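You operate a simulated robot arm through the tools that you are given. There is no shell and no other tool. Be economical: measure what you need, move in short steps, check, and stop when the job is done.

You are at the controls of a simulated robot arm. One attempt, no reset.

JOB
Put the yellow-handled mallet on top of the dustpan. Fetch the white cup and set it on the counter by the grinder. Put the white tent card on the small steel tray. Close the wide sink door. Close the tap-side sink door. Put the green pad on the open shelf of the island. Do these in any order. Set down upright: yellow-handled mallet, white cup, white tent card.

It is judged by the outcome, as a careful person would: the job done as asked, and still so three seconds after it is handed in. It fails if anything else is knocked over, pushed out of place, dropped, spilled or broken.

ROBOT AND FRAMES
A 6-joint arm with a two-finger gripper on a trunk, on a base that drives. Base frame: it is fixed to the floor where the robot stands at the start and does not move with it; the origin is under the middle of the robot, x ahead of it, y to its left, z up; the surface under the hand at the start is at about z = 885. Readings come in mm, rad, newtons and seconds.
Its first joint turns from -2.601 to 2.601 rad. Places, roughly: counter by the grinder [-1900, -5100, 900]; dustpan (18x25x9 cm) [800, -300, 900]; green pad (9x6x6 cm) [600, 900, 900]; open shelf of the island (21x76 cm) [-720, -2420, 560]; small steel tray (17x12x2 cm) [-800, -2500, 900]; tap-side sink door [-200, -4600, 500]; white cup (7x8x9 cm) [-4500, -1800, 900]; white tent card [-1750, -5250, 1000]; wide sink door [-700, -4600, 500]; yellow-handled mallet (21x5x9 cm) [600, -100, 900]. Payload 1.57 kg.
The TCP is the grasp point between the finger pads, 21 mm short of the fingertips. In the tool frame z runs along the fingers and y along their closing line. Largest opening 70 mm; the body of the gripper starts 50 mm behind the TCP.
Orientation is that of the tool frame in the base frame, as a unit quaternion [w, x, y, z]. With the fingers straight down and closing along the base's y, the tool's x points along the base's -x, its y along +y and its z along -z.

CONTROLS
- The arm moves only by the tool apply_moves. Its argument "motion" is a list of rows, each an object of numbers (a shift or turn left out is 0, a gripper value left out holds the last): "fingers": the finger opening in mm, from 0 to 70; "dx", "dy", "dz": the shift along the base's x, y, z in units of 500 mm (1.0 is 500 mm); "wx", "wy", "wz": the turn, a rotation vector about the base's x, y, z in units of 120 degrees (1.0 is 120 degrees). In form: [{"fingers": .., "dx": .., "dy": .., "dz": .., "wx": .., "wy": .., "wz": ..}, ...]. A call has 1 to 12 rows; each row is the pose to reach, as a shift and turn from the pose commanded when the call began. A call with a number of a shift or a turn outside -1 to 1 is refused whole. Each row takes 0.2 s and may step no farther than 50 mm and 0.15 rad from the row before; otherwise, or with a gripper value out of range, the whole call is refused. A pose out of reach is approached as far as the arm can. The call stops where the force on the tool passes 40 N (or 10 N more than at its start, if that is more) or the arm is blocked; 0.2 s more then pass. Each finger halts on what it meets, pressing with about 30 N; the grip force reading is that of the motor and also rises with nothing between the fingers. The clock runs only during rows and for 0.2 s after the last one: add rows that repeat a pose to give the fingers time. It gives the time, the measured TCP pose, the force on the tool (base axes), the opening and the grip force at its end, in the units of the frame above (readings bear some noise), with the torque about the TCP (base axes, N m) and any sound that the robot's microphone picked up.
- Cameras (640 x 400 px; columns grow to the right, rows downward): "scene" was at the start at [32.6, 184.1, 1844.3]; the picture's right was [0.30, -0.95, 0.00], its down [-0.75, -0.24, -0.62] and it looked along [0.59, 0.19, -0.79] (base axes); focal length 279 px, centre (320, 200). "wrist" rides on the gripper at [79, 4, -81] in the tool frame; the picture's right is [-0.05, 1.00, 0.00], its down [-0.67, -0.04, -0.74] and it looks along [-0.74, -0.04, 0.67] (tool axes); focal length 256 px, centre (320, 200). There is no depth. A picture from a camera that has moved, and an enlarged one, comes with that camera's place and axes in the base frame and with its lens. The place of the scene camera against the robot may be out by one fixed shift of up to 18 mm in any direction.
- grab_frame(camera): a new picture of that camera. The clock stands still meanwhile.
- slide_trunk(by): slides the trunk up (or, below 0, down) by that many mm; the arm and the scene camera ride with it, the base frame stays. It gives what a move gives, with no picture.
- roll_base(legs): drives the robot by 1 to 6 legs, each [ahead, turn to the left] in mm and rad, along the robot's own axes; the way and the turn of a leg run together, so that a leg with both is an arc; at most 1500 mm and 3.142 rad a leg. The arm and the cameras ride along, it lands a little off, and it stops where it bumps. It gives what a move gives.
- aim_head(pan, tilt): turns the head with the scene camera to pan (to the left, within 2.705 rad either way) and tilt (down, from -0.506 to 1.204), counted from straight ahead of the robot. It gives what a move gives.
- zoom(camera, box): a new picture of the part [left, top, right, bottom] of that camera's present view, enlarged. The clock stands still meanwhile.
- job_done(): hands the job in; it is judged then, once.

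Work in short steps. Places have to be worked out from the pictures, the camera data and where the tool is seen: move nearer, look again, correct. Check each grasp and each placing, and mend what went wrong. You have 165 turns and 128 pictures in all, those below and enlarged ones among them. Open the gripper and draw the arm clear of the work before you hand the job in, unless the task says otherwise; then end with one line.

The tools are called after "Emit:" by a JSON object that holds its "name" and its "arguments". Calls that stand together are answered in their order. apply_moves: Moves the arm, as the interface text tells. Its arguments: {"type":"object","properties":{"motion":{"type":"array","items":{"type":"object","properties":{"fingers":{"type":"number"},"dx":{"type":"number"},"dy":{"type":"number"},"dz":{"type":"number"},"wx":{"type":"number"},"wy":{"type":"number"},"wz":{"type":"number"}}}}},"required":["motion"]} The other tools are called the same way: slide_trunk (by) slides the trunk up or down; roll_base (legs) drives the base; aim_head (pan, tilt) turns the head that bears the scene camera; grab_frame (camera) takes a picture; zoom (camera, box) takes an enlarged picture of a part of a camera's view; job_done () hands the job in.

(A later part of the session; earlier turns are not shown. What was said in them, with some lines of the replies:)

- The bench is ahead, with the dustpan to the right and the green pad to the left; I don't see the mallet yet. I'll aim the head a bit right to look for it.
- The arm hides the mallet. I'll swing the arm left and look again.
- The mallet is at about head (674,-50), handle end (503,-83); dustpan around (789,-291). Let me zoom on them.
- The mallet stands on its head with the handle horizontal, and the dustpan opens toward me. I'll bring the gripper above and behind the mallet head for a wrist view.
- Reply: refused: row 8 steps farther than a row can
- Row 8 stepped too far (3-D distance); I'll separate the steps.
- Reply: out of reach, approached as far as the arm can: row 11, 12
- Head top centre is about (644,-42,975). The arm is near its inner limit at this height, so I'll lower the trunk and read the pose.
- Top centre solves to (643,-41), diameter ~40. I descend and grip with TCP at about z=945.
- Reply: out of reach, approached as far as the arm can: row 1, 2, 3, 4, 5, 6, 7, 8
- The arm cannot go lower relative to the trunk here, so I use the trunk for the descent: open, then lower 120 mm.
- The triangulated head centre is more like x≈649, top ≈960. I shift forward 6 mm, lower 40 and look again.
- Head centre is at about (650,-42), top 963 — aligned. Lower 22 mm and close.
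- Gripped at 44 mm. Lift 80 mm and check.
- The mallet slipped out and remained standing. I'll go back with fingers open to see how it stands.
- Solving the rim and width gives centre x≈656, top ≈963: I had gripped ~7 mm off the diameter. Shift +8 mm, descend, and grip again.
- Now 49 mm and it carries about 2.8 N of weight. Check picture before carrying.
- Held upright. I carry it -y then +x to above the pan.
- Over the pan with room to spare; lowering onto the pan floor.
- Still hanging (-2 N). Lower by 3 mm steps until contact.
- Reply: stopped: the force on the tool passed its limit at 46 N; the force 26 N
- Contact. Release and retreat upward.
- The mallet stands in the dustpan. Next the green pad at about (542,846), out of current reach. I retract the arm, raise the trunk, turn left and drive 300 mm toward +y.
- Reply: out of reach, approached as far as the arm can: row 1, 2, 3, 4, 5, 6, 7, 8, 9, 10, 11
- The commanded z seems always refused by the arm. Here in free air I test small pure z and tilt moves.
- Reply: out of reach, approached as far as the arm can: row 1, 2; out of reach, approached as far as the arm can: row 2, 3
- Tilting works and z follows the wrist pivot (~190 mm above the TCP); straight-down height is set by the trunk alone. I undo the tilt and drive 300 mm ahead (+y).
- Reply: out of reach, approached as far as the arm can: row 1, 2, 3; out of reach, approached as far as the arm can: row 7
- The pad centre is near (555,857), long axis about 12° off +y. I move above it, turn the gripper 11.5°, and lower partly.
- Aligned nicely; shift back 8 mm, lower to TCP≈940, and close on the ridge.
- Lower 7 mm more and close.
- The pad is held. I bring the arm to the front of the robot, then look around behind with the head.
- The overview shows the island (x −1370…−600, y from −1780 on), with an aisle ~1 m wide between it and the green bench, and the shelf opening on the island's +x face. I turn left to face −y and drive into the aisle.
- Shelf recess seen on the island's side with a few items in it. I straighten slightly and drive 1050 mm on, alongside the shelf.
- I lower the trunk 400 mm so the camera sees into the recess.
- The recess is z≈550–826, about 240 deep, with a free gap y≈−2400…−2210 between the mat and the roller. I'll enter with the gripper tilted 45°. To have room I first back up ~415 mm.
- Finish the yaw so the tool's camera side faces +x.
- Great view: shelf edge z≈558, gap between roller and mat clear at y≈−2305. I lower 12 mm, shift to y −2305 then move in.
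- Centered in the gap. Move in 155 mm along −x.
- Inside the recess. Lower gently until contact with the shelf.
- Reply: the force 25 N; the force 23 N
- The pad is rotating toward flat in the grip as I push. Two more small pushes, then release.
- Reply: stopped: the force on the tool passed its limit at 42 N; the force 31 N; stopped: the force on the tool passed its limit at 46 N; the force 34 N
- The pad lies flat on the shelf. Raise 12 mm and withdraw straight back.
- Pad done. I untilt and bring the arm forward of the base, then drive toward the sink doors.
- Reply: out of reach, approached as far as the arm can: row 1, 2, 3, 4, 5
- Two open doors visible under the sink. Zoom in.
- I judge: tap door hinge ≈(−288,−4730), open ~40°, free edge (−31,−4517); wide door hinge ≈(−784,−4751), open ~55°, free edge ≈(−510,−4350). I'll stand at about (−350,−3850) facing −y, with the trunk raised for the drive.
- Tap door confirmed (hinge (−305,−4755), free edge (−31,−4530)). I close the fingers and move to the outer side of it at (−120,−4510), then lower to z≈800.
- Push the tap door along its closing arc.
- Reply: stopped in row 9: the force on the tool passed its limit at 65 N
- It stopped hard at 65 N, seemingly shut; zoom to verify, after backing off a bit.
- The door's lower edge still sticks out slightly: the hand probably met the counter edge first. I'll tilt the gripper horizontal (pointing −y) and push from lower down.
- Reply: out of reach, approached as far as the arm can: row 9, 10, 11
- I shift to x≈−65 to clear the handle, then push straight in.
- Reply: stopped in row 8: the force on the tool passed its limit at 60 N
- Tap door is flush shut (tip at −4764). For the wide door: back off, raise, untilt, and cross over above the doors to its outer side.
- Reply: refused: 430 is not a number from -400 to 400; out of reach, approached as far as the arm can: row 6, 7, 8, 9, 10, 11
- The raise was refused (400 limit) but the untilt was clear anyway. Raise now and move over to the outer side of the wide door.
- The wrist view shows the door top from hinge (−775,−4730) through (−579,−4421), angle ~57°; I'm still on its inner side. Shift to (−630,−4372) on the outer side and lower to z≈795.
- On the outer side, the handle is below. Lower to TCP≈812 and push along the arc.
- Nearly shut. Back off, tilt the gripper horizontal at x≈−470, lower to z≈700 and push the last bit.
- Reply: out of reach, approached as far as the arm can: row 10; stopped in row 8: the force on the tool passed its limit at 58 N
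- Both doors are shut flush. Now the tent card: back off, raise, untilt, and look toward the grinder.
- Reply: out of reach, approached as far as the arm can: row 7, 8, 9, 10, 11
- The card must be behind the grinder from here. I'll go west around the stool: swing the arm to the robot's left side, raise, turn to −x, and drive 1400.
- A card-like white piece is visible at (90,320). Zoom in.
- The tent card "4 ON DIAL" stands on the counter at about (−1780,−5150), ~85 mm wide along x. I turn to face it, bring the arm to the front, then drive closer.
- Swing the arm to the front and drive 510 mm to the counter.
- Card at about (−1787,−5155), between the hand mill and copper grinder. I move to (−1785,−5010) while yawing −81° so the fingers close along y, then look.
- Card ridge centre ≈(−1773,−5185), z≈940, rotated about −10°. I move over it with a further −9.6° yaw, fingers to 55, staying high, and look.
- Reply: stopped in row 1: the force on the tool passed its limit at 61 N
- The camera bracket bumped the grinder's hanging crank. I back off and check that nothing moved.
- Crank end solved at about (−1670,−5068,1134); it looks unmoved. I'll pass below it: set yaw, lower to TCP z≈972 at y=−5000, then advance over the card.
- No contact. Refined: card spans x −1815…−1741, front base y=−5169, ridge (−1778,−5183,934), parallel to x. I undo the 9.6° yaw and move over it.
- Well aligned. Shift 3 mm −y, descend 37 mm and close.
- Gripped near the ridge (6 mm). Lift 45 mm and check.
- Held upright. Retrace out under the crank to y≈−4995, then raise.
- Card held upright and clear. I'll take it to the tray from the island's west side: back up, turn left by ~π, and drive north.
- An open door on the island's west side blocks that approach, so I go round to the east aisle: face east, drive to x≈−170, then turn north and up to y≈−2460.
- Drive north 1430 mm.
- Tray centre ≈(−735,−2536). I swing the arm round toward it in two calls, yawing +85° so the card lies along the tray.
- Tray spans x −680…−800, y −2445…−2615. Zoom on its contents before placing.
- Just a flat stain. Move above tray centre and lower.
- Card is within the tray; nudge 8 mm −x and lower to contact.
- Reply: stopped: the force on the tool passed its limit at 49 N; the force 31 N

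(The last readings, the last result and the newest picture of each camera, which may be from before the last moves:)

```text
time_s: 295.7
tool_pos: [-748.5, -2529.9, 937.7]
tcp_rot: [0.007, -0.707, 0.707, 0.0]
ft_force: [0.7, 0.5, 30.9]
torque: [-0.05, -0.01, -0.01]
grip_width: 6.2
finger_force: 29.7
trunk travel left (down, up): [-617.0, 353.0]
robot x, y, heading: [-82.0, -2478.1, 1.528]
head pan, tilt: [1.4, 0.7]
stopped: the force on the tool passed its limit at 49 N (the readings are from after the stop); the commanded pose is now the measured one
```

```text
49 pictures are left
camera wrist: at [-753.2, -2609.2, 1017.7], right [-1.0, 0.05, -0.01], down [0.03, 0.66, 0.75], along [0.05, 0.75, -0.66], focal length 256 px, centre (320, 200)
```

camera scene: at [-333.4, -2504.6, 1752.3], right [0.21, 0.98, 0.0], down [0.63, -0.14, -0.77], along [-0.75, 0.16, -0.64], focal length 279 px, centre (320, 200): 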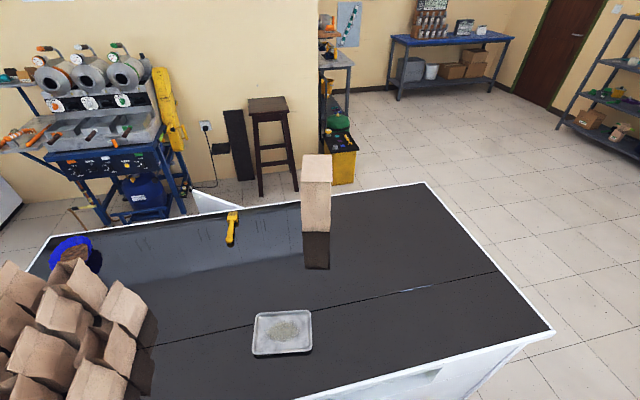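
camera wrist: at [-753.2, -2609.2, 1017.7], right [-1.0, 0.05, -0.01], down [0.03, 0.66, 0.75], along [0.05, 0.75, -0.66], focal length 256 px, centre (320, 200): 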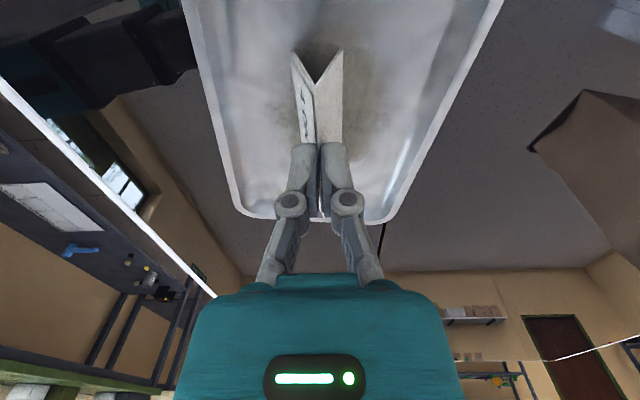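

Contact. Ease 1 mm, open, and rise.

Emit:
{"name": "slide_trunk", "arguments": {"by": 1}}

Emit:
{"name": "apply_moves", "arguments": {"motion": [{"fingers": 15}, {"fingers": 30}, {"fingers": 40}, {"fingers": 40}]}}

Emit:
{"name": "slide_trunk", "arguments": {"by": 110}}

Emit:
{"name": "grab_frame", "arguments": {"camera": "wrist"}}

```text
time_s: 296.2
tool_pos: [-748.0, -2529.0, 937.5]
tcp_rot: [-0.007, 0.707, -0.707, -0.001]
ft_force: [1.2, 0.9, 19.8]
torque: [-0.01, -0.02, 0.0]
grip_width: 5.9
finger_force: 30.5
trunk travel left (down, up): [-618.0, 352.0]
robot x, y, heading: [-88.1, -2474.9, 1.526]
head pan, tilt: [1.4, 0.7]
```

```text
time_s: 297.2
tool_pos: [-749.3, -2529.4, 936.7]
tcp_rot: [-0.008, 0.707, -0.707, -0.001]
ft_force: [-0.4, 0.4, 0.7]
torque: [-0.02, 0.01, 0.0]
grip_width: 40.0
finger_force: 0.0
trunk travel left (down, up): [-618.0, 352.0]
robot x, y, heading: [-87.5, -2477.5, 1.532]
head pan, tilt: [1.4, 0.7]
```

```text
time_s: 298.7
tool_pos: [-750.3, -2529.9, 1045.5]
tcp_rot: [-0.008, 0.707, -0.707, -0.001]
ft_force: [0.3, 0.2, 0.2]
torque: [0.02, 0.01, 0.0]
grip_width: 39.9
finger_force: 0.1
trunk travel left (down, up): [-728.0, 242.0]
robot x, y, heading: [-87.1, -2474.6, 1.53]
head pan, tilt: [1.4, 0.7]
```

```text
48 pictures are left
camera wrist: at [-755.0, -2609.4, 1126.9], right [-1.0, 0.05, -0.01], down [0.03, 0.66, 0.75], along [0.05, 0.75, -0.66], focal length 256 px, centre (320, 200)
```

wrist: 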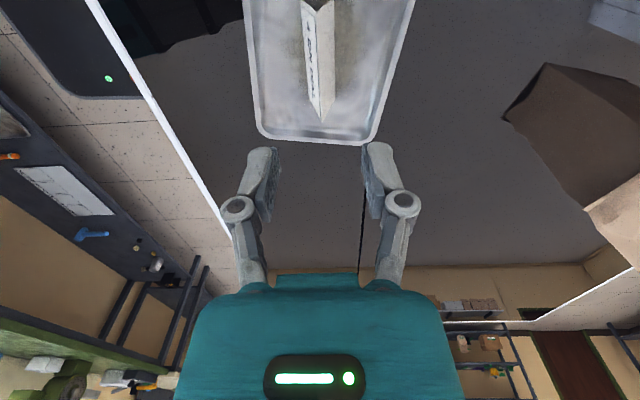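

The card stands on the tray. Now the cup: swing the arm back to the front, then drive north and west.

Emit:
{"name": "apply_moves", "arguments": {"motion": [{"dx": 0.08, "dy": 0.05}, {"dx": 0.12, "dy": 0.13}, {"dx": 0.12, "dy": 0.22}, {"dx": 0.12, "dy": 0.31}, {"dx": 0.12, "dy": 0.4}, {"dx": 0.12, "dy": 0.49}, {"dx": 0.12, "dy": 0.58, "wz": -0.02}, {"dx": 0.12, "dy": 0.67, "wz": -0.06}, {"dx": 0.13, "dy": 0.76, "wz": -0.1}, {"dx": 0.15, "dy": 0.84, "wz": -0.16}]}}

Emit:
{"name": "apply_moves", "arguments": {"motion": [{"dx": 0.06, "dy": 0.07, "wz": -0.06}, {"dx": 0.13, "dy": 0.13, "wz": -0.12}, {"dx": 0.2, "dy": 0.19, "wz": -0.18}, {"dx": 0.27, "dy": 0.25, "wz": -0.24}, {"dx": 0.35, "dy": 0.3, "wz": -0.3}, {"dx": 0.43, "dy": 0.34, "wz": -0.36}, {"dx": 0.52, "dy": 0.37, "wz": -0.42}, {"dx": 0.61, "dy": 0.39, "wz": -0.48}, {"dx": 0.7, "dy": 0.4, "wz": -0.55}, {"dx": 0.79, "dy": 0.41, "wz": -0.55}, {"dx": 0.88, "dy": 0.41, "wz": -0.55}]}}

Emit:
{"name": "roll_base", "arguments": {"legs": [[1300, 0], [0, 1.65]]}}

Emit:
{"name": "aim_head", "arguments": {"pan": 0.0, "tilt": 0.3}}

Emit:
{"name": "grab_frame", "arguments": {"camera": "scene"}}

```text
time_s: 300.9
tool_pos: [-674.2, -2110.3, 1047.1]
tcp_rot: [0.008, -0.579, 0.815, -0.002]
ft_force: [-0.4, 0.4, -0.8]
torque: [0.03, 0.01, 0.0]
grip_width: 39.8
finger_force: 0.1
trunk travel left (down, up): [-728.0, 242.0]
robot x, y, heading: [-81.3, -2476.5, 1.533]
head pan, tilt: [1.4, 0.7]
```

```text
time_s: 303.3
tool_pos: [-233.4, -1906.1, 1047.8]
tcp_rot: [0.005, -0.043, 0.999, -0.005]
ft_force: [-0.7, -0.4, -0.1]
torque: [0.01, 0.02, 0.03]
grip_width: 39.9
finger_force: 0.0
trunk travel left (down, up): [-728.0, 242.0]
robot x, y, heading: [-83.3, -2481.1, 1.53]
head pan, tilt: [1.4, 0.7]
```

```text
time_s: 317.5
tool_pos: [-600.3, -1357.0, 1046.8]
tcp_rot: [-0.007, 0.773, -0.634, -0.001]
ft_force: [0.6, -0.2, 0.2]
torque: [-0.04, -0.02, 0.0]
grip_width: 40.0
finger_force: 0.1
trunk travel left (down, up): [-728.0, 242.0]
robot x, y, heading: [-51.4, -1121.9, -3.077]
head pan, tilt: [1.4, 0.7]
```

```text
time_s: 319.0
tool_pos: [-599.0, -1356.9, 1047.5]
tcp_rot: [-0.008, 0.773, -0.634, -0.001]
ft_force: [0.3, -0.3, 0.6]
torque: [0.0, -0.01, 0.02]
grip_width: 40.2
finger_force: 0.0
trunk travel left (down, up): [-728.0, 242.0]
robot x, y, heading: [-52.8, -1125.0, -3.073]
head pan, tilt: [0.0, 0.3]
```

```text
47 pictures are left
camera scene: at [-81.2, -1303.2, 1757.9], right [-0.07, 1.0, 0.0], down [0.3, 0.02, -0.96], along [-0.95, -0.07, -0.3], focal length 279 px, centre (320, 200)
```

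scene: 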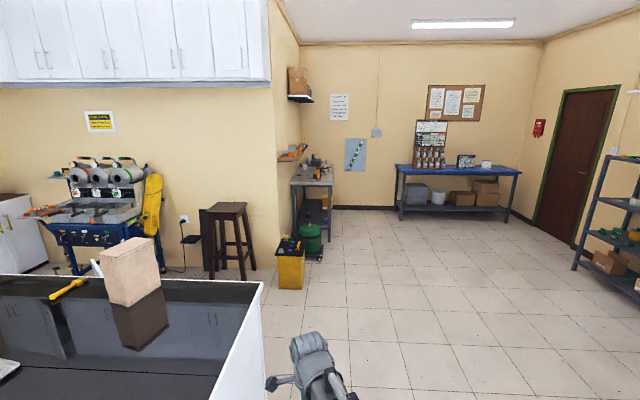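

The cup should be on the small desk ahead; zoom there.

Emit:
{"name": "zoom", "arguments": {"camera": "scene", "box": [260, 130, 360, 290]}}

```text
2.50 times, centred on (310, 210) of scene
camera zoom: at [-81.2, -1303.2, 1757.9], right [-0.07, 1.0, 0.0], down [0.3, 0.02, -0.96], along [-0.95, -0.07, -0.3], focal length 697 px, centre (345, 175)
```

zoom: 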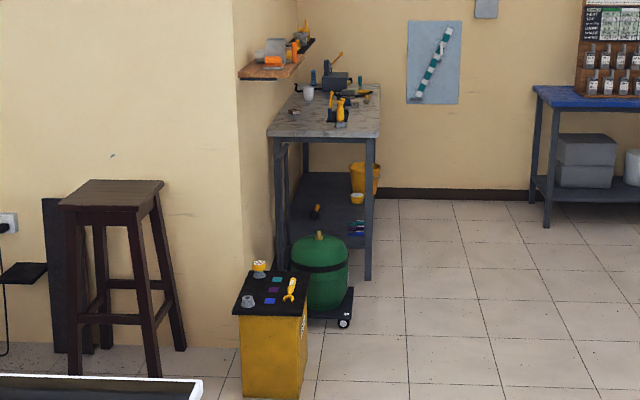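

White cup at about (−4400,−1853) on the desk (desk's open side faces north). Drive west along y≈−1050.

Emit:
{"name": "roll_base", "arguments": {"legs": [[0, -0.1], [1450, 0], [1450, 0]]}}

```text
time_s: 337.2
tool_pos: [-3556.8, -1300.1, 1045.4]
tcp_rot: [-0.008, 0.754, -0.657, -0.001]
ft_force: [0.0, 0.8, 0.3]
torque: [0.0, 0.02, 0.0]
grip_width: 39.9
finger_force: 0.0
trunk travel left (down, up): [-728.0, 242.0]
robot x, y, heading: [-2994.1, -1098.9, -3.127]
head pan, tilt: [0.0, 0.3]
```

Raise the trunk for clearance and continue to (−4350,−1030), then face south.

Emit:
{"name": "slide_trunk", "arguments": {"by": 150}}

Emit:
{"name": "roll_base", "arguments": {"legs": [[0, -0.065], [1350, 0], [0, 1.6]]}}

Emit:
{"name": "aim_head", "arguments": {"pan": 0.0, "tilt": 0.75}}

Emit:
{"name": "grab_frame", "arguments": {"camera": "scene"}}

```text
time_s: 338.9
tool_pos: [-3556.1, -1299.9, 1196.5]
tcp_rot: [-0.007, 0.754, -0.657, -0.001]
ft_force: [0.7, -0.6, 0.2]
torque: [-0.01, -0.03, -0.02]
grip_width: 40.1
finger_force: 0.0
trunk travel left (down, up): [-878.0, 92.0]
robot x, y, heading: [-2993.3, -1096.0, -3.128]
head pan, tilt: [0.0, 0.3]
```

```text
time_s: 353.5
tool_pos: [-4159.7, -1595.7, 1196.3]
tcp_rot: [-0.005, 0.999, 0.049, -0.007]
ft_force: [-0.5, -0.1, 0.4]
torque: [0.02, 0.03, -0.03]
grip_width: 39.9
finger_force: 0.0
trunk travel left (down, up): [-878.0, 92.0]
robot x, y, heading: [-4356.3, -1024.9, -1.602]
head pan, tilt: [0.0, 0.3]
```

```text
time_s: 354.4
tool_pos: [-4158.9, -1596.5, 1196.4]
tcp_rot: [-0.005, 0.999, 0.049, -0.006]
ft_force: [-0.2, 0.3, -0.2]
torque: [0.0, 0.02, 0.0]
grip_width: 40.1
finger_force: 0.0
trunk travel left (down, up): [-878.0, 92.0]
robot x, y, heading: [-4357.6, -1024.9, -1.601]
head pan, tilt: [0.0, 0.75]
```

```text
45 pictures are left
camera scene: at [-4182.4, -1075.9, 1867.6], right [-1.0, 0.03, 0.0], down [0.02, 0.68, -0.73], along [-0.02, -0.73, -0.68], focal length 279 px, centre (320, 200)
```

scene: 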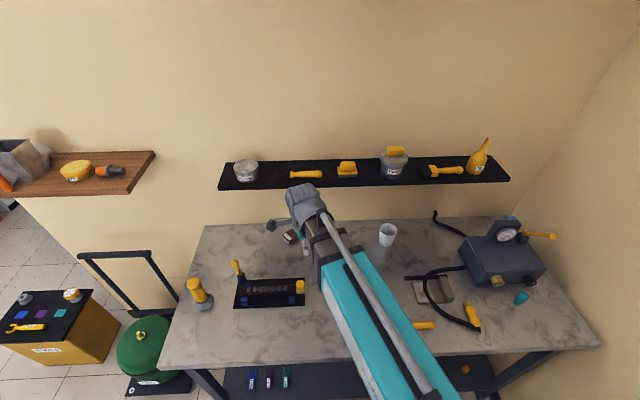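

Cup at about (−4500,−1852). Zoom on it.

Emit:
{"name": "zoom", "arguments": {"camera": "scene", "box": [345, 190, 445, 270]}}

```text
5.00 times, centred on (395, 230) of scene
camera zoom: at [-4182.4, -1075.9, 1867.6], right [-1.0, 0.03, 0.0], down [0.02, 0.68, -0.73], along [-0.02, -0.73, -0.68], focal length 1395 px, centre (-55, 50)
```

zoom: 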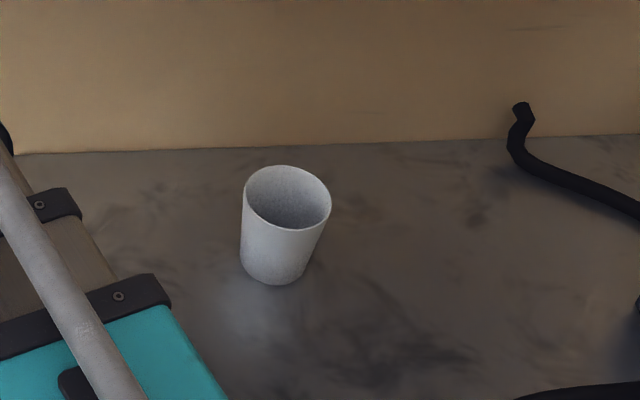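

It's an empty tapered cup, rim ~75 mm (wider than the opening), centre ≈(−4491,−1840). I'll pinch the rim wall on the near side. Move to just short of it and lower for a wrist view.

Emit:
{"name": "apply_moves", "arguments": {"motion": [{"dx": -0.08, "dy": -0.04, "wz": -0.02}, {"dx": -0.16, "dy": -0.08, "wz": -0.047}, {"dx": -0.24, "dy": -0.12, "wz": -0.047}, {"dx": -0.32, "dy": -0.16, "wz": -0.047}, {"dx": -0.4, "dy": -0.2, "wz": -0.047}, {"dx": -0.48, "dy": -0.24, "wz": -0.047}, {"dx": -0.56, "dy": -0.28, "wz": -0.047}, {"dx": -0.62, "dy": -0.32, "wz": -0.047}, {"dx": -0.66, "dy": -0.36, "wz": -0.047}]}}

Emit:
{"name": "slide_trunk", "arguments": {"by": -130}}

Emit:
{"name": "grab_frame", "arguments": {"camera": "wrist"}}

Emit:
{"name": "grab_frame", "arguments": {"camera": "scene"}}

```text
time_s: 356.4
tool_pos: [-4489.0, -1777.2, 1195.8]
tcp_rot: [-0.006, 1.0, 0.0, -0.005]
ft_force: [0.7, 0.2, 1.3]
torque: [-0.05, -0.04, 0.0]
grip_width: 39.9
finger_force: 0.1
trunk travel left (down, up): [-878.0, 92.0]
robot x, y, heading: [-4356.9, -1026.5, -1.602]
head pan, tilt: [0.0, 0.75]
```

```text
time_s: 358.0
tool_pos: [-4488.4, -1776.9, 1066.6]
tcp_rot: [-0.005, 1.0, 0.0, -0.005]
ft_force: [0.6, 1.0, -0.4]
torque: [-0.03, 0.02, -0.04]
grip_width: 40.0
finger_force: 0.0
trunk travel left (down, up): [-748.0, 222.0]
robot x, y, heading: [-4356.5, -1026.1, -1.601]
head pan, tilt: [0.0, 0.75]
```

```text
43 pictures are left
camera wrist: at [-4408.1, -1780.7, 1147.1], right [-0.05, -1.0, -0.01], down [-0.66, 0.03, 0.75], along [-0.75, 0.05, -0.66], focal length 256 px, centre (320, 200)
```

wrist: 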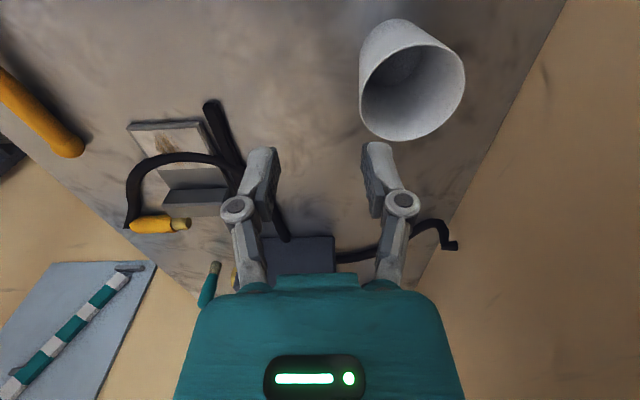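

```text
42 pictures are left
camera scene: at [-4182.9, -1075.9, 1737.6], right [-1.0, 0.03, 0.0], down [0.02, 0.68, -0.73], along [-0.02, -0.73, -0.68], focal length 279 px, centre (320, 200)
```

scene: 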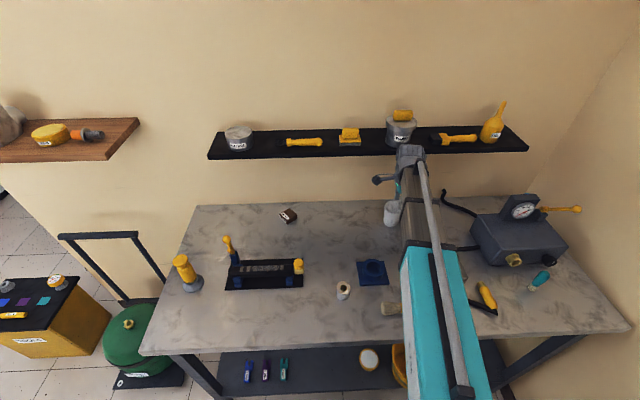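

Near rim point ≈(−4494,−1803), rim z≈975; the shelf front is at y≈−1872, z≈1200, so clearance is fine. Align and lower to just around the rim.

Emit:
{"name": "apply_moves", "arguments": {"motion": [{"dx": -0.01, "dy": -0.053}]}}

Emit:
{"name": "slide_trunk", "arguments": {"by": -60}}

Emit:
{"name": "grab_frame", "arguments": {"camera": "wrist"}}

```text
time_s: 358.4
tool_pos: [-4491.6, -1790.9, 1070.0]
tcp_rot: [-0.004, 1.0, 0.001, -0.006]
ft_force: [0.3, 0.1, 0.2]
torque: [0.04, 0.03, -0.02]
grip_width: 40.3
finger_force: 0.1
trunk travel left (down, up): [-748.0, 222.0]
robot x, y, heading: [-4356.2, -1024.3, -1.6]
head pan, tilt: [0.0, 0.75]
```

```text
time_s: 359.4
tool_pos: [-4493.2, -1804.9, 1005.2]
tcp_rot: [-0.007, 1.0, -0.001, -0.006]
ft_force: [-0.5, -0.3, 0.5]
torque: [-0.01, 0.02, 0.01]
grip_width: 39.8
finger_force: 0.1
trunk travel left (down, up): [-688.0, 282.0]
robot x, y, heading: [-4360.4, -1026.1, -1.601]
head pan, tilt: [0.0, 0.75]
```

```text
41 pictures are left
camera wrist: at [-4413.7, -1809.4, 1085.2], right [-0.05, -1.0, -0.01], down [-0.66, 0.03, 0.75], along [-0.75, 0.05, -0.66], focal length 256 px, centre (320, 200)
```

wrist: 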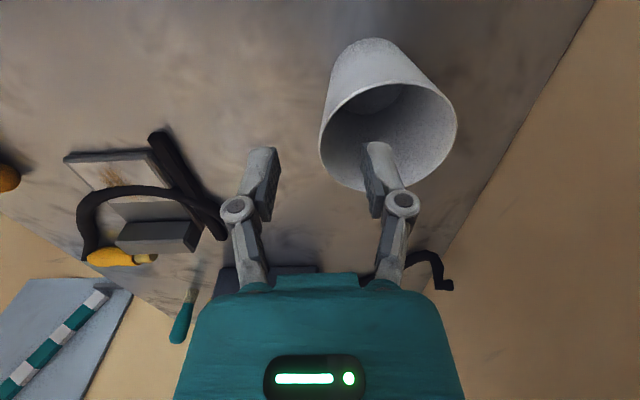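

Inner finger is over the cup's mouth, wall centred between fingers. Lower 37 mm and close.

Emit:
{"name": "slide_trunk", "arguments": {"by": -37}}

Emit:
{"name": "apply_moves", "arguments": {"motion": [{"fingers": 30}, {"fingers": 18}, {"fingers": 8}, {"fingers": 0}, {"fingers": 0}, {"fingers": 0}]}}

Emit:
{"name": "slide_trunk", "arguments": {"by": 15}}

Emit:
{"name": "grab_frame", "arguments": {"camera": "wrist"}}

```text
time_s: 360.2
tool_pos: [-4494.0, -1802.9, 969.8]
tcp_rot: [-0.005, 1.0, 0.0, -0.004]
ft_force: [0.0, 0.3, 0.6]
torque: [0.0, 0.0, 0.01]
grip_width: 40.2
finger_force: 0.1
trunk travel left (down, up): [-651.0, 319.0]
robot x, y, heading: [-4358.2, -1027.2, -1.603]
head pan, tilt: [0.0, 0.75]
```

```text
time_s: 361.6
tool_pos: [-4494.5, -1801.1, 969.2]
tcp_rot: [-0.005, 1.0, 0.0, -0.005]
ft_force: [0.5, -3.0, 6.6]
torque: [-0.63, -0.12, -0.14]
grip_width: 6.0
finger_force: 29.9
trunk travel left (down, up): [-651.0, 319.0]
robot x, y, heading: [-4357.7, -1029.4, -1.602]
head pan, tilt: [0.0, 0.75]
```

```text
time_s: 362.2
tool_pos: [-4493.9, -1802.0, 985.2]
tcp_rot: [-0.004, 1.0, 0.001, -0.006]
ft_force: [-0.1, -0.5, -1.0]
torque: [0.01, 0.01, 0.01]
grip_width: 5.7
finger_force: 30.4
trunk travel left (down, up): [-666.0, 304.0]
robot x, y, heading: [-4358.9, -1028.0, -1.603]
head pan, tilt: [0.0, 0.75]
```

```text
40 pictures are left
camera wrist: at [-4413.4, -1806.8, 1064.9], right [-0.05, -1.0, -0.01], down [-0.66, 0.03, 0.75], along [-0.75, 0.05, -0.66], focal length 256 px, centre (320, 200)
```

wrist: 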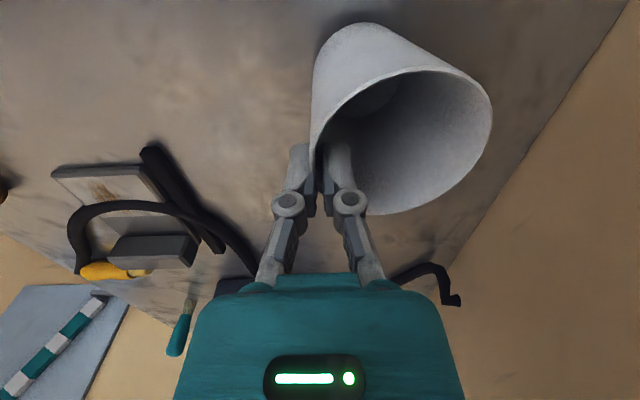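

Cup is held (6 mm wall), bottom ~15 mm up. Pull back 80 mm from the shelf, then raise.

Emit:
{"name": "apply_moves", "arguments": {"motion": [{"dy": 0.05}, {"dy": 0.11}, {"dy": 0.17}]}}

Emit:
{"name": "slide_trunk", "arguments": {"by": 150}}

Emit:
{"name": "apply_moves", "arguments": {"motion": [{"dy": 0.07, "dx": 0.03}, {"dy": 0.13, "dx": 0.07}, {"dy": 0.17, "dx": 0.12}, {"dy": 0.19, "dx": 0.18}]}}

Emit:
{"name": "grab_frame", "arguments": {"camera": "wrist"}}

Emit:
{"name": "grab_frame", "arguments": {"camera": "scene"}}

```text
time_s: 363.1
tool_pos: [-4493.3, -1716.1, 984.9]
tcp_rot: [-0.005, 1.0, 0.001, -0.004]
ft_force: [1.5, 0.0, -1.2]
torque: [-0.02, -0.01, -0.01]
grip_width: 5.8
finger_force: 29.4
trunk travel left (down, up): [-666.0, 304.0]
robot x, y, heading: [-4360.1, -1024.0, -1.6]
head pan, tilt: [0.0, 0.75]
```

```text
time_s: 364.8
tool_pos: [-4493.6, -1718.7, 1133.8]
tcp_rot: [-0.005, 1.0, 0.001, -0.005]
ft_force: [-0.5, -0.4, -0.7]
torque: [0.02, 0.02, 0.0]
grip_width: 5.9
finger_force: 29.6
trunk travel left (down, up): [-816.0, 154.0]
robot x, y, heading: [-4355.4, -1029.1, -1.601]
head pan, tilt: [0.0, 0.75]
```

```text
time_s: 365.8
tool_pos: [-4400.8, -1623.6, 1134.8]
tcp_rot: [-0.006, 1.0, 0.0, -0.005]
ft_force: [0.0, -0.3, -0.6]
torque: [-0.01, 0.0, 0.02]
grip_width: 6.1
finger_force: 30.0
trunk travel left (down, up): [-816.0, 154.0]
robot x, y, heading: [-4356.0, -1025.6, -1.599]
head pan, tilt: [0.0, 0.75]
```

```text
39 pictures are left
camera wrist: at [-4321.1, -1627.4, 1215.1], right [-0.05, -1.0, -0.01], down [-0.66, 0.03, 0.75], along [-0.75, 0.05, -0.66], focal length 256 px, centre (320, 200)
```

wrist: 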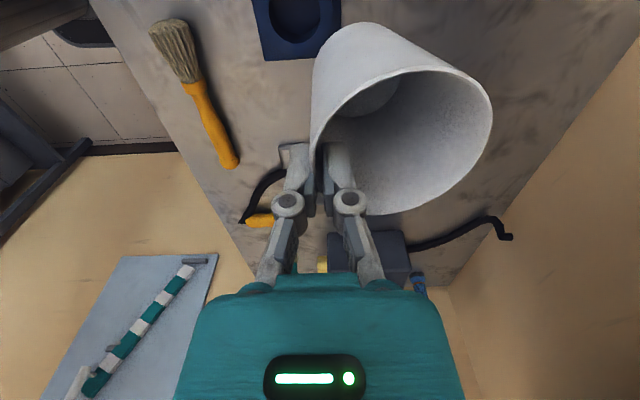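

```text
38 pictures are left
camera scene: at [-4182.5, -1075.8, 1805.5], right [-1.0, 0.03, 0.0], down [0.02, 0.68, -0.73], along [-0.02, -0.73, -0.68], focal length 279 px, centre (320, 200)
```

scene: 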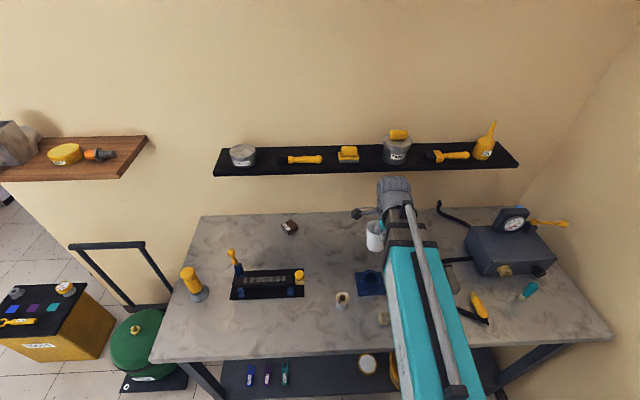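

Cup is held well. Drive back: face east, go to x≈−2000.

Emit:
{"name": "roll_base", "arguments": {"legs": [[0, 1.57], [1200, 0], [1150, 0]]}}

Emit:
{"name": "aim_head", "arguments": {"pan": 0.0, "tilt": 0.5}}

```text
time_s: 385.4
tool_pos: [-1463.1, -1181.5, 1135.1]
tcp_rot: [0.0, 0.717, 0.697, -0.008]
ft_force: [0.7, 0.2, -0.7]
torque: [-0.01, -0.01, -0.05]
grip_width: 5.9
finger_force: 30.1
trunk travel left (down, up): [-816.0, 154.0]
robot x, y, heading: [-2057.2, -1122.6, -0.064]
head pan, tilt: [0.0, 0.75]
```

```text
time_s: 386.2
tool_pos: [-1463.9, -1181.8, 1135.2]
tcp_rot: [0.0, 0.717, 0.697, -0.007]
ft_force: [0.1, 0.1, 0.1]
torque: [-0.03, 0.05, -0.02]
grip_width: 6.0
finger_force: 29.3
trunk travel left (down, up): [-816.0, 154.0]
robot x, y, heading: [-2058.5, -1121.7, -0.063]
head pan, tilt: [0.0, 0.499]
```

Turn south and drive 1450, then look.

Emit:
{"name": "roll_base", "arguments": {"legs": [[0, -1.485], [1300, 0]]}}

Emit:
{"name": "grab_frame", "arguments": {"camera": "scene"}}

```text
time_s: 399.4
tool_pos: [-1996.1, -3002.3, 1134.3]
tcp_rot: [-0.005, 0.999, 0.043, -0.005]
ft_force: [0.4, -0.8, -0.6]
torque: [0.01, 0.01, 0.03]
grip_width: 6.0
finger_force: 29.8
trunk travel left (down, up): [-816.0, 154.0]
robot x, y, heading: [-2000.1, -2399.8, -1.518]
head pan, tilt: [0.0, 0.499]
```

```text
37 pictures are left
camera scene: at [-1823.9, -2446.1, 1827.5], right [-1.0, -0.05, 0.0], down [-0.03, 0.48, -0.88], along [0.05, -0.88, -0.48], focal length 279 px, centre (320, 200)
```

scene: 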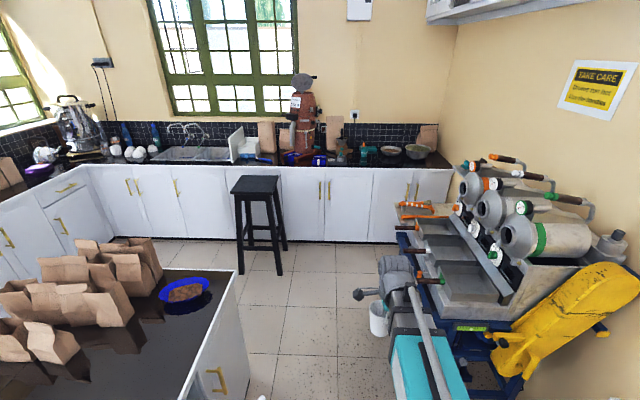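

The roaster cart's east edge is at x≈−2255 and the island's open west door somewhere near x≈−1640. Look down-left to locate that door before squeezing through.

Emit:
{"name": "aim_head", "arguments": {"pan": 0.45, "tilt": 0.8}}

Emit:
{"name": "grab_frame", "arguments": {"camera": "scene"}}

```text
time_s: 400.4
tool_pos: [-1995.8, -3000.8, 1134.5]
tcp_rot: [-0.005, 0.999, 0.042, -0.006]
ft_force: [-0.4, -0.5, -0.6]
torque: [0.02, -0.03, -0.01]
grip_width: 6.1
finger_force: 29.9
trunk travel left (down, up): [-816.0, 154.0]
robot x, y, heading: [-2003.4, -2403.2, -1.518]
head pan, tilt: [0.45, 0.799]
```

```text
36 pictures are left
camera scene: at [-1789.9, -2425.5, 1801.6], right [-0.88, -0.48, 0.0], down [-0.35, 0.63, -0.7], along [0.34, -0.61, -0.72], focal length 279 px, centre (320, 200)
```

scene: 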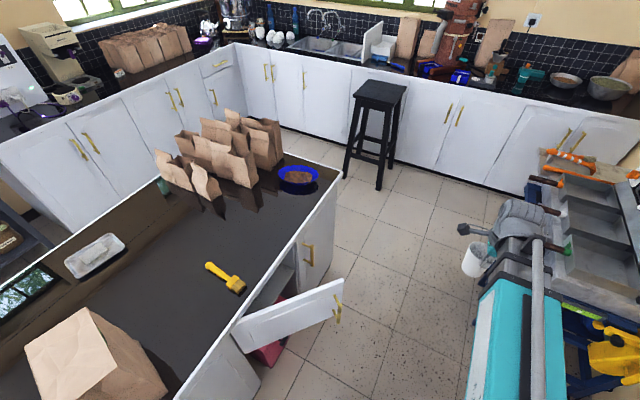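

Door free edge ≈(−1620,−2902), consistent. I pass at x≈−1940 and go on to y≈−4240.

Emit:
{"name": "roll_base", "arguments": {"legs": [[0, 0.073], [500, 0]]}}

Emit:
{"name": "aim_head", "arguments": {"pan": 0.0, "tilt": 0.6}}

```text
time_s: 404.4
tool_pos: [-1900.5, -3504.8, 1134.9]
tcp_rot: [-0.005, 0.997, 0.073, -0.005]
ft_force: [0.5, -0.3, -1.1]
torque: [0.02, 0.02, 0.0]
grip_width: 5.9
finger_force: 30.3
trunk travel left (down, up): [-816.0, 154.0]
robot x, y, heading: [-1936.2, -2902.8, -1.465]
head pan, tilt: [0.45, 0.799]
```

```text
time_s: 405.3
tool_pos: [-1900.4, -3504.4, 1134.8]
tcp_rot: [-0.005, 0.997, 0.073, -0.006]
ft_force: [-0.4, -0.7, -0.5]
torque: [-0.01, 0.04, 0.01]
grip_width: 6.0
finger_force: 29.7
trunk travel left (down, up): [-816.0, 154.0]
robot x, y, heading: [-1938.9, -2907.8, -1.463]
head pan, tilt: [0.0, 0.6]
```

Emit:
{"name": "roll_base", "arguments": {"legs": [[0, -0.1], [700, 0]]}}

```text
time_s: 410.6
tool_pos: [-1951.5, -4205.6, 1133.4]
tcp_rot: [-0.005, 1.0, 0.024, -0.006]
ft_force: [-0.2, 0.7, -0.7]
torque: [0.02, 0.01, -0.02]
grip_width: 5.8
finger_force: 30.2
trunk travel left (down, up): [-816.0, 154.0]
robot x, y, heading: [-1934.7, -3604.1, -1.559]
head pan, tilt: [0.0, 0.6]
```

On course at x≈−1935. Continue 640 mm to the counter.

Emit:
{"name": "roll_base", "arguments": {"legs": [[650, 0]]}}

Emit:
{"name": "grab_frame", "arguments": {"camera": "scene"}}

Emit:
{"name": "grab_frame", "arguments": {"camera": "wrist"}}

```text
time_s: 414.9
tool_pos: [-1943.5, -4849.8, 1134.9]
tcp_rot: [-0.005, 1.0, 0.023, -0.006]
ft_force: [-0.2, 0.3, 0.4]
torque: [0.0, 0.0, -0.01]
grip_width: 6.0
finger_force: 29.8
trunk travel left (down, up): [-816.0, 154.0]
robot x, y, heading: [-1922.1, -4252.2, -1.559]
head pan, tilt: [0.0, 0.6]
```

```text
35 pictures are left
camera scene: at [-1747.1, -4299.2, 1818.4], right [-1.0, -0.01, 0.0], down [-0.01, 0.57, -0.82], along [0.01, -0.82, -0.57], focal length 279 px, centre (320, 200)
```

scene: 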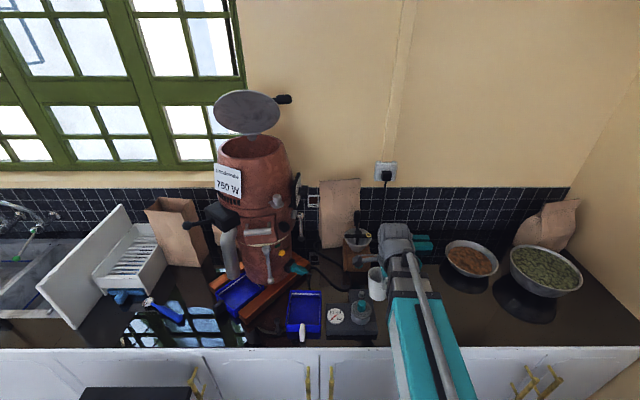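

```text
34 pictures are left
camera wrist: at [-1863.8, -4850.3, 1214.9], right [-0.01, -1.0, -0.01], down [-0.66, 0.0, 0.75], along [-0.75, 0.01, -0.66], focal length 256 px, centre (320, 200)
```

wrist: 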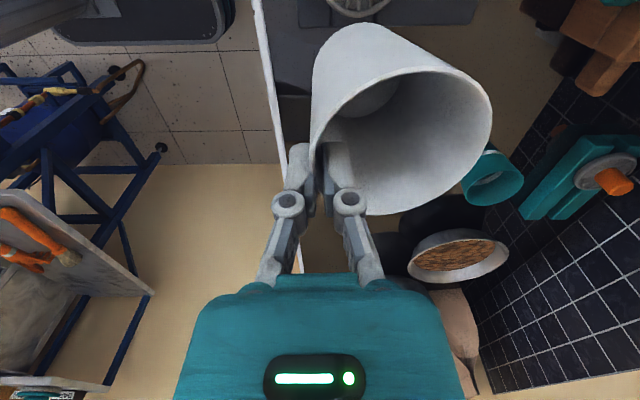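

Counter spot chosen: cup centre ≈(−1985,−5010), between scale, mill and teal beaker. Move over it and lower most of the way.

Emit:
{"name": "apply_moves", "arguments": {"motion": [{"dx": -0.04, "dy": -0.08}, {"dx": -0.083, "dy": -0.16}, {"dx": -0.083, "dy": -0.245}]}}

Emit:
{"name": "slide_trunk", "arguments": {"by": -110}}

Emit:
{"name": "grab_frame", "arguments": {"camera": "wrist"}}

Emit:
{"name": "zoom", "arguments": {"camera": "scene", "box": [280, 200, 460, 340]}}

```text
time_s: 415.7
tool_pos: [-1984.9, -4974.9, 1134.8]
tcp_rot: [-0.005, 1.0, 0.022, -0.005]
ft_force: [0.7, 0.1, -0.5]
torque: [0.01, 0.0, 0.02]
grip_width: 6.1
finger_force: 29.7
trunk travel left (down, up): [-816.0, 154.0]
robot x, y, heading: [-1921.7, -4252.8, -1.559]
head pan, tilt: [0.0, 0.6]
```

```text
time_s: 417.2
tool_pos: [-1985.3, -4974.6, 1025.3]
tcp_rot: [-0.005, 1.0, 0.023, -0.005]
ft_force: [0.0, 1.0, -0.4]
torque: [0.02, -0.03, 0.05]
grip_width: 6.0
finger_force: 29.8
trunk travel left (down, up): [-706.0, 264.0]
robot x, y, heading: [-1924.3, -4250.4, -1.558]
head pan, tilt: [0.0, 0.6]
```

```text
33 pictures are left
camera wrist: at [-1904.8, -4974.9, 1105.0], right [-0.01, -1.0, -0.01], down [-0.66, 0.0, 0.75], along [-0.75, 0.01, -0.66], focal length 256 px, centre (320, 200)
```

wrist: 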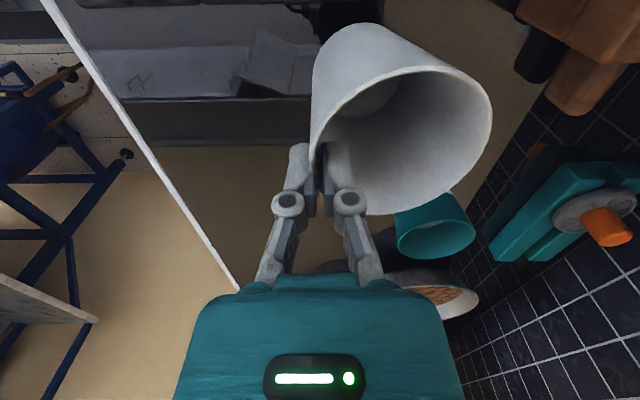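

```text
2.86 times, centred on (370, 270) of scene
camera zoom: at [-1747.1, -4298.9, 1708.5], right [-1.0, -0.01, 0.0], down [-0.01, 0.56, -0.83], along [0.01, -0.82, -0.56], focal length 797 px, centre (177, 0)
```

zoom: 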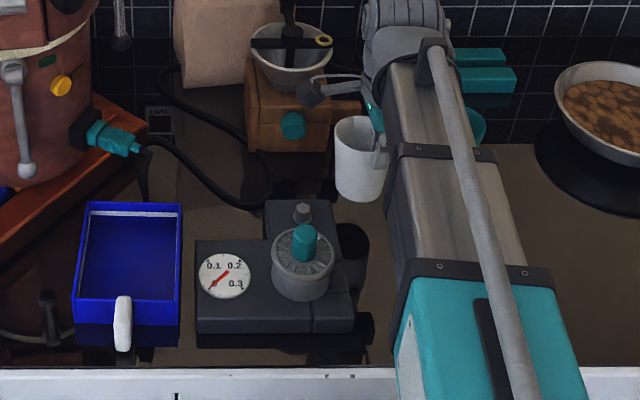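

Clear space under the cup. Lower stepwise to contact.

Emit:
{"name": "slide_trunk", "arguments": {"by": -34}}

Emit:
{"name": "slide_trunk", "arguments": {"by": -4}}

Emit:
{"name": "slide_trunk", "arguments": {"by": -3}}

Emit:
{"name": "slide_trunk", "arguments": {"by": -3}}

```text
time_s: 417.9
tool_pos: [-1985.4, -4974.4, 990.8]
tcp_rot: [-0.005, 1.0, 0.023, -0.006]
ft_force: [-0.1, 0.2, -0.6]
torque: [0.03, -0.03, 0.02]
grip_width: 5.9
finger_force: 30.4
trunk travel left (down, up): [-672.0, 298.0]
robot x, y, heading: [-1919.2, -4251.8, -1.565]
head pan, tilt: [0.0, 0.6]
```

```text
time_s: 418.5
tool_pos: [-1985.4, -4974.6, 987.6]
tcp_rot: [-0.006, 1.0, 0.023, -0.005]
ft_force: [0.2, 1.3, -1.1]
torque: [0.01, -0.01, -0.02]
grip_width: 6.2
finger_force: 30.0
trunk travel left (down, up): [-668.0, 302.0]
robot x, y, heading: [-1923.1, -4250.8, -1.559]
head pan, tilt: [0.0, 0.6]
```

```text
time_s: 419.0
tool_pos: [-1985.1, -4975.3, 982.7]
tcp_rot: [-0.005, 1.0, 0.023, -0.005]
ft_force: [0.5, -0.6, -0.9]
torque: [0.0, -0.03, -0.01]
grip_width: 6.3
finger_force: 30.2
trunk travel left (down, up): [-665.0, 305.0]
robot x, y, heading: [-1923.6, -4251.3, -1.555]
head pan, tilt: [0.0, 0.6]
```

```text
time_s: 419.5
tool_pos: [-1984.9, -4973.7, 980.8]
tcp_rot: [-0.006, 1.0, 0.022, -0.006]
ft_force: [-0.9, 0.7, -1.0]
torque: [0.0, 0.02, -0.01]
grip_width: 6.2
finger_force: 30.3
trunk travel left (down, up): [-662.0, 308.0]
robot x, y, heading: [-1922.1, -4253.0, -1.556]
head pan, tilt: [0.0, 0.6]
```

Emit:
{"name": "slide_trunk", "arguments": {"by": -3}}

Emit:
{"name": "slide_trunk", "arguments": {"by": -3}}

Emit:
{"name": "slide_trunk", "arguments": {"by": -3}}

Emit:
{"name": "zoom", "arguments": {"camera": "scene", "box": [300, 190, 460, 330]}}

```text
time_s: 420.0
tool_pos: [-1986.2, -4973.7, 978.8]
tcp_rot: [-0.007, 1.0, 0.022, -0.005]
ft_force: [0.6, 1.1, -0.6]
torque: [0.04, 0.02, -0.05]
grip_width: 5.9
finger_force: 30.0
trunk travel left (down, up): [-659.0, 311.0]
robot x, y, heading: [-1922.8, -4247.9, -1.559]
head pan, tilt: [0.0, 0.6]
```

```text
time_s: 420.6
tool_pos: [-1985.0, -4974.1, 975.0]
tcp_rot: [-0.005, 1.0, 0.023, -0.005]
ft_force: [-0.9, 0.3, 2.1]
torque: [-0.04, 0.05, 0.01]
grip_width: 6.0
finger_force: 30.6
trunk travel left (down, up): [-656.0, 314.0]
robot x, y, heading: [-1921.3, -4250.5, -1.557]
head pan, tilt: [0.0, 0.6]
```

```text
time_s: 421.1
tool_pos: [-1985.6, -4972.8, 972.5]
tcp_rot: [-0.004, 1.0, 0.023, -0.005]
ft_force: [-1.4, 5.1, 13.9]
torque: [-0.35, -0.06, 0.02]
grip_width: 6.0
finger_force: 30.4
trunk travel left (down, up): [-653.0, 317.0]
robot x, y, heading: [-1920.8, -4251.9, -1.56]
head pan, tilt: [0.0, 0.6]
```

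```text
2.86 times, centred on (380, 260) of scene
camera zoom: at [-1747.2, -4296.7, 1655.7], right [-1.0, -0.01, 0.0], down [-0.01, 0.56, -0.83], along [0.01, -0.83, -0.56], focal length 797 px, centre (149, 29)
```

zoom: 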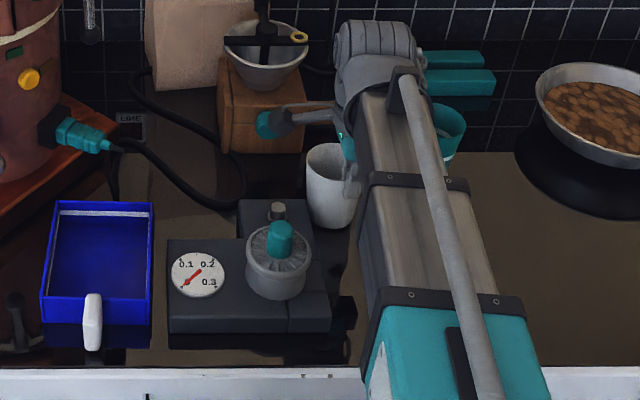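

Cup has touched down. Ease 1 mm, open, rise.

Emit:
{"name": "slide_trunk", "arguments": {"by": 1}}

Emit:
{"name": "apply_moves", "arguments": {"motion": [{"fingers": 12}, {"fingers": 24}, {"fingers": 34}, {"fingers": 34}]}}

Emit:
{"name": "slide_trunk", "arguments": {"by": 60}}

Emit:
{"name": "grab_frame", "arguments": {"camera": "wrist"}}

```text
time_s: 421.6
tool_pos: [-1985.5, -4972.7, 973.1]
tcp_rot: [-0.005, 1.0, 0.023, -0.005]
ft_force: [-0.7, 1.9, 9.6]
torque: [-0.32, -0.04, -0.02]
grip_width: 6.2
finger_force: 29.7
trunk travel left (down, up): [-654.0, 316.0]
robot x, y, heading: [-1923.8, -4250.7, -1.565]
head pan, tilt: [0.0, 0.6]
```

```text
time_s: 422.6
tool_pos: [-1985.6, -4974.5, 971.4]
tcp_rot: [-0.006, 1.0, 0.022, -0.005]
ft_force: [0.6, -0.6, -0.7]
torque: [-0.03, 0.02, -0.01]
grip_width: 34.2
finger_force: 0.1
trunk travel left (down, up): [-654.0, 316.0]
robot x, y, heading: [-1927.1, -4250.0, -1.56]
head pan, tilt: [0.0, 0.6]
```

```text
time_s: 423.6
tool_pos: [-1985.5, -4973.4, 1031.6]
tcp_rot: [-0.005, 1.0, 0.023, -0.005]
ft_force: [0.7, -0.5, -0.2]
torque: [0.02, 0.0, 0.02]
grip_width: 34.3
finger_force: 0.0
trunk travel left (down, up): [-714.0, 256.0]
robot x, y, heading: [-1923.3, -4249.6, -1.558]
head pan, tilt: [0.0, 0.6]
```

```text
30 pictures are left
camera wrist: at [-1904.8, -4975.0, 1112.9], right [-0.01, -1.0, -0.01], down [-0.66, 0.0, 0.75], along [-0.75, 0.01, -0.66], focal length 256 px, centre (320, 200)
```

wrist: 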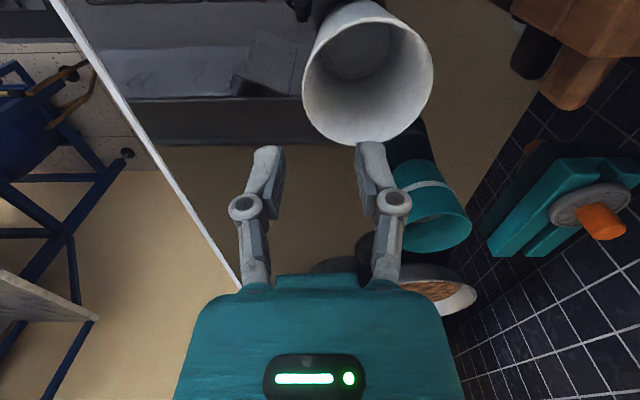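

The cup stands upright. Raise and pull the arm clear, then check the scene and the sink doors.

Emit:
{"name": "slide_trunk", "arguments": {"by": 100}}

Emit:
{"name": "apply_moves", "arguments": {"motion": [{"dy": 0.08}, {"dy": 0.16}, {"dy": 0.24}]}}

Emit:
{"name": "roll_base", "arguments": {"legs": [[-450, 0]]}}

Emit:
{"name": "grab_frame", "arguments": {"camera": "scene"}}

Emit:
{"name": "aim_head", "arguments": {"pan": 0.7, "tilt": 0.5}}

Emit:
{"name": "grab_frame", "arguments": {"camera": "scene"}}

```text
time_s: 424.9
tool_pos: [-1985.0, -4974.5, 1133.2]
tcp_rot: [-0.006, 1.0, 0.022, -0.005]
ft_force: [-0.5, -0.1, 0.0]
torque: [0.03, -0.01, 0.01]
grip_width: 34.0
finger_force: 0.0
trunk travel left (down, up): [-814.0, 156.0]
robot x, y, heading: [-1921.3, -4248.9, -1.558]
head pan, tilt: [0.0, 0.6]
```

```text
time_s: 425.7
tool_pos: [-1986.3, -4854.2, 1132.9]
tcp_rot: [-0.004, 1.0, 0.023, -0.006]
ft_force: [-0.3, -0.1, -0.3]
torque: [0.02, 0.0, -0.03]
grip_width: 34.0
finger_force: 0.0
trunk travel left (down, up): [-814.0, 156.0]
robot x, y, heading: [-1925.4, -4247.9, -1.555]
head pan, tilt: [0.0, 0.6]
```

```text
time_s: 428.9
tool_pos: [-1994.1, -4405.0, 1133.6]
tcp_rot: [-0.005, 1.0, 0.019, -0.005]
ft_force: [-0.4, 1.0, 1.2]
torque: [-0.01, 0.02, -0.05]
grip_width: 33.8
finger_force: 0.0
trunk travel left (down, up): [-814.0, 156.0]
robot x, y, heading: [-1921.7, -3802.7, -1.569]
head pan, tilt: [0.0, 0.6]
```

```text
29 pictures are left
camera scene: at [-1751.2, -3851.0, 1816.5], right [-1.0, 0.0, 0.0], down [0.0, 0.56, -0.83], along [0.0, -0.83, -0.56], focal length 279 px, centre (320, 200)
```

scene: 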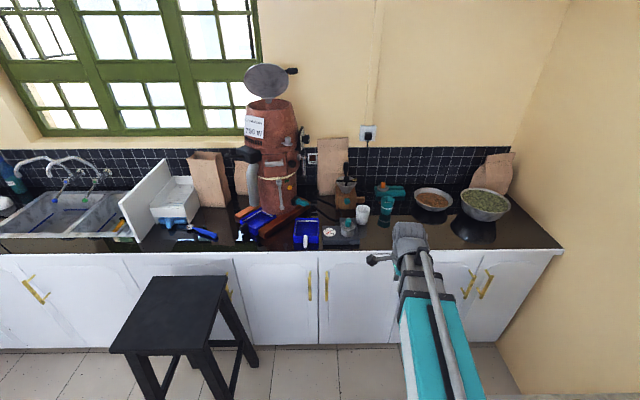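

```text
time_s: 430.0
tool_pos: [-1993.3, -4403.4, 1132.7]
tcp_rot: [-0.005, 1.0, 0.018, -0.005]
ft_force: [-0.3, -0.1, -0.4]
torque: [0.02, 0.01, -0.01]
grip_width: 34.3
finger_force: 0.0
trunk travel left (down, up): [-814.0, 156.0]
robot x, y, heading: [-1926.9, -3800.9, -1.571]
head pan, tilt: [0.7, 0.499]
```

```text
28 pictures are left
camera scene: at [-1692.7, -3832.5, 1825.5], right [-0.76, -0.64, 0.0], down [-0.31, 0.37, -0.88], along [0.57, -0.67, -0.48], focal length 279 px, centre (320, 200)
```

scene: 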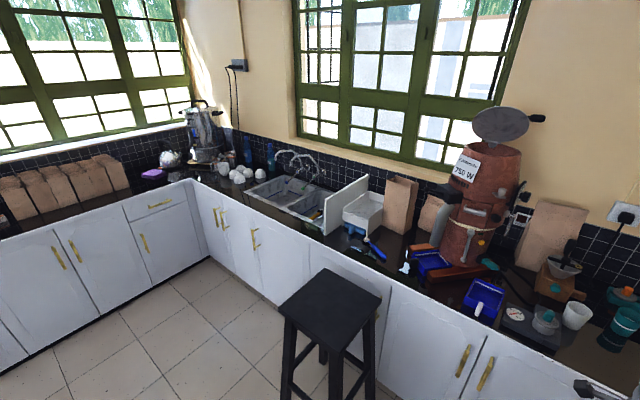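

Doors look shut. Zoom on them, and look back at the tray card.

Emit:
{"name": "zoom", "arguments": {"camera": "scene", "box": [170, 160, 330, 320]}}

Emit:
{"name": "aim_head", "arguments": {"pan": 2.35, "tilt": 0.5}}

Emit:
{"name": "zoom", "arguments": {"camera": "scene", "box": [160, 100, 480, 300]}}

```text
2.50 times, centred on (250, 240) of scene
camera zoom: at [-1692.7, -3832.5, 1825.5], right [-0.76, -0.64, 0.0], down [-0.31, 0.37, -0.88], along [0.57, -0.67, -0.48], focal length 697 px, centre (495, 100)
```

zoom: 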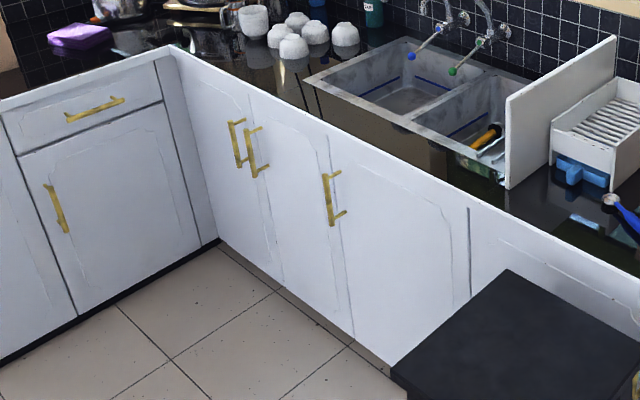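

```text
time_s: 431.7
tool_pos: [-1994.1, -4403.7, 1132.9]
tcp_rot: [-0.005, 1.0, 0.018, -0.005]
ft_force: [0.2, -0.4, -0.4]
torque: [-0.04, 0.03, -0.01]
grip_width: 33.9
finger_force: 0.1
trunk travel left (down, up): [-814.0, 156.0]
robot x, y, heading: [-1928.2, -3799.8, -1.57]
head pan, tilt: [2.349, 0.499]
```

```text
2.00 times, centred on (320, 200) of scene
camera zoom: at [-1686.7, -3699.0, 1825.5], right [0.7, -0.71, 0.0], down [-0.34, -0.34, -0.88], along [0.62, 0.62, -0.48], focal length 558 px, centre (320, 200)
```

zoom: 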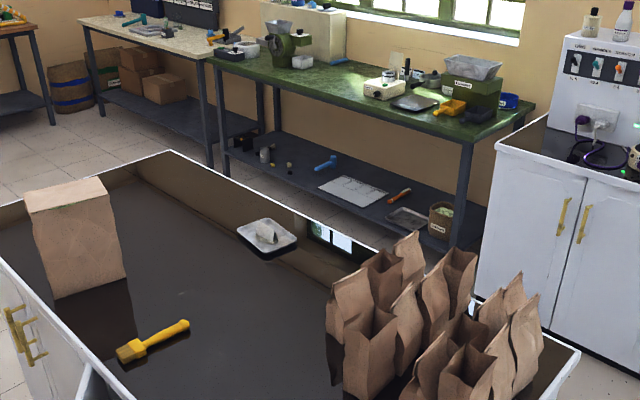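

Both sink doors are flush, the card stands on the tray, and the cup is upright by the grinder. The arm is clear with the gripper open, so I hand in the job.

Emit:
{"name": "job_done", "arguments": {}}

```text
The job is handed in.
```

All six tasks are done: the mallet stands on the dustpan, the white cup is on the counter by the grinder, the tent card stands on the steel tray, both sink doors are shut, and the green pad is on the island shelf. While going for the card, the wrist camera bumped the grinder's hanging crank, which did not appear to move.
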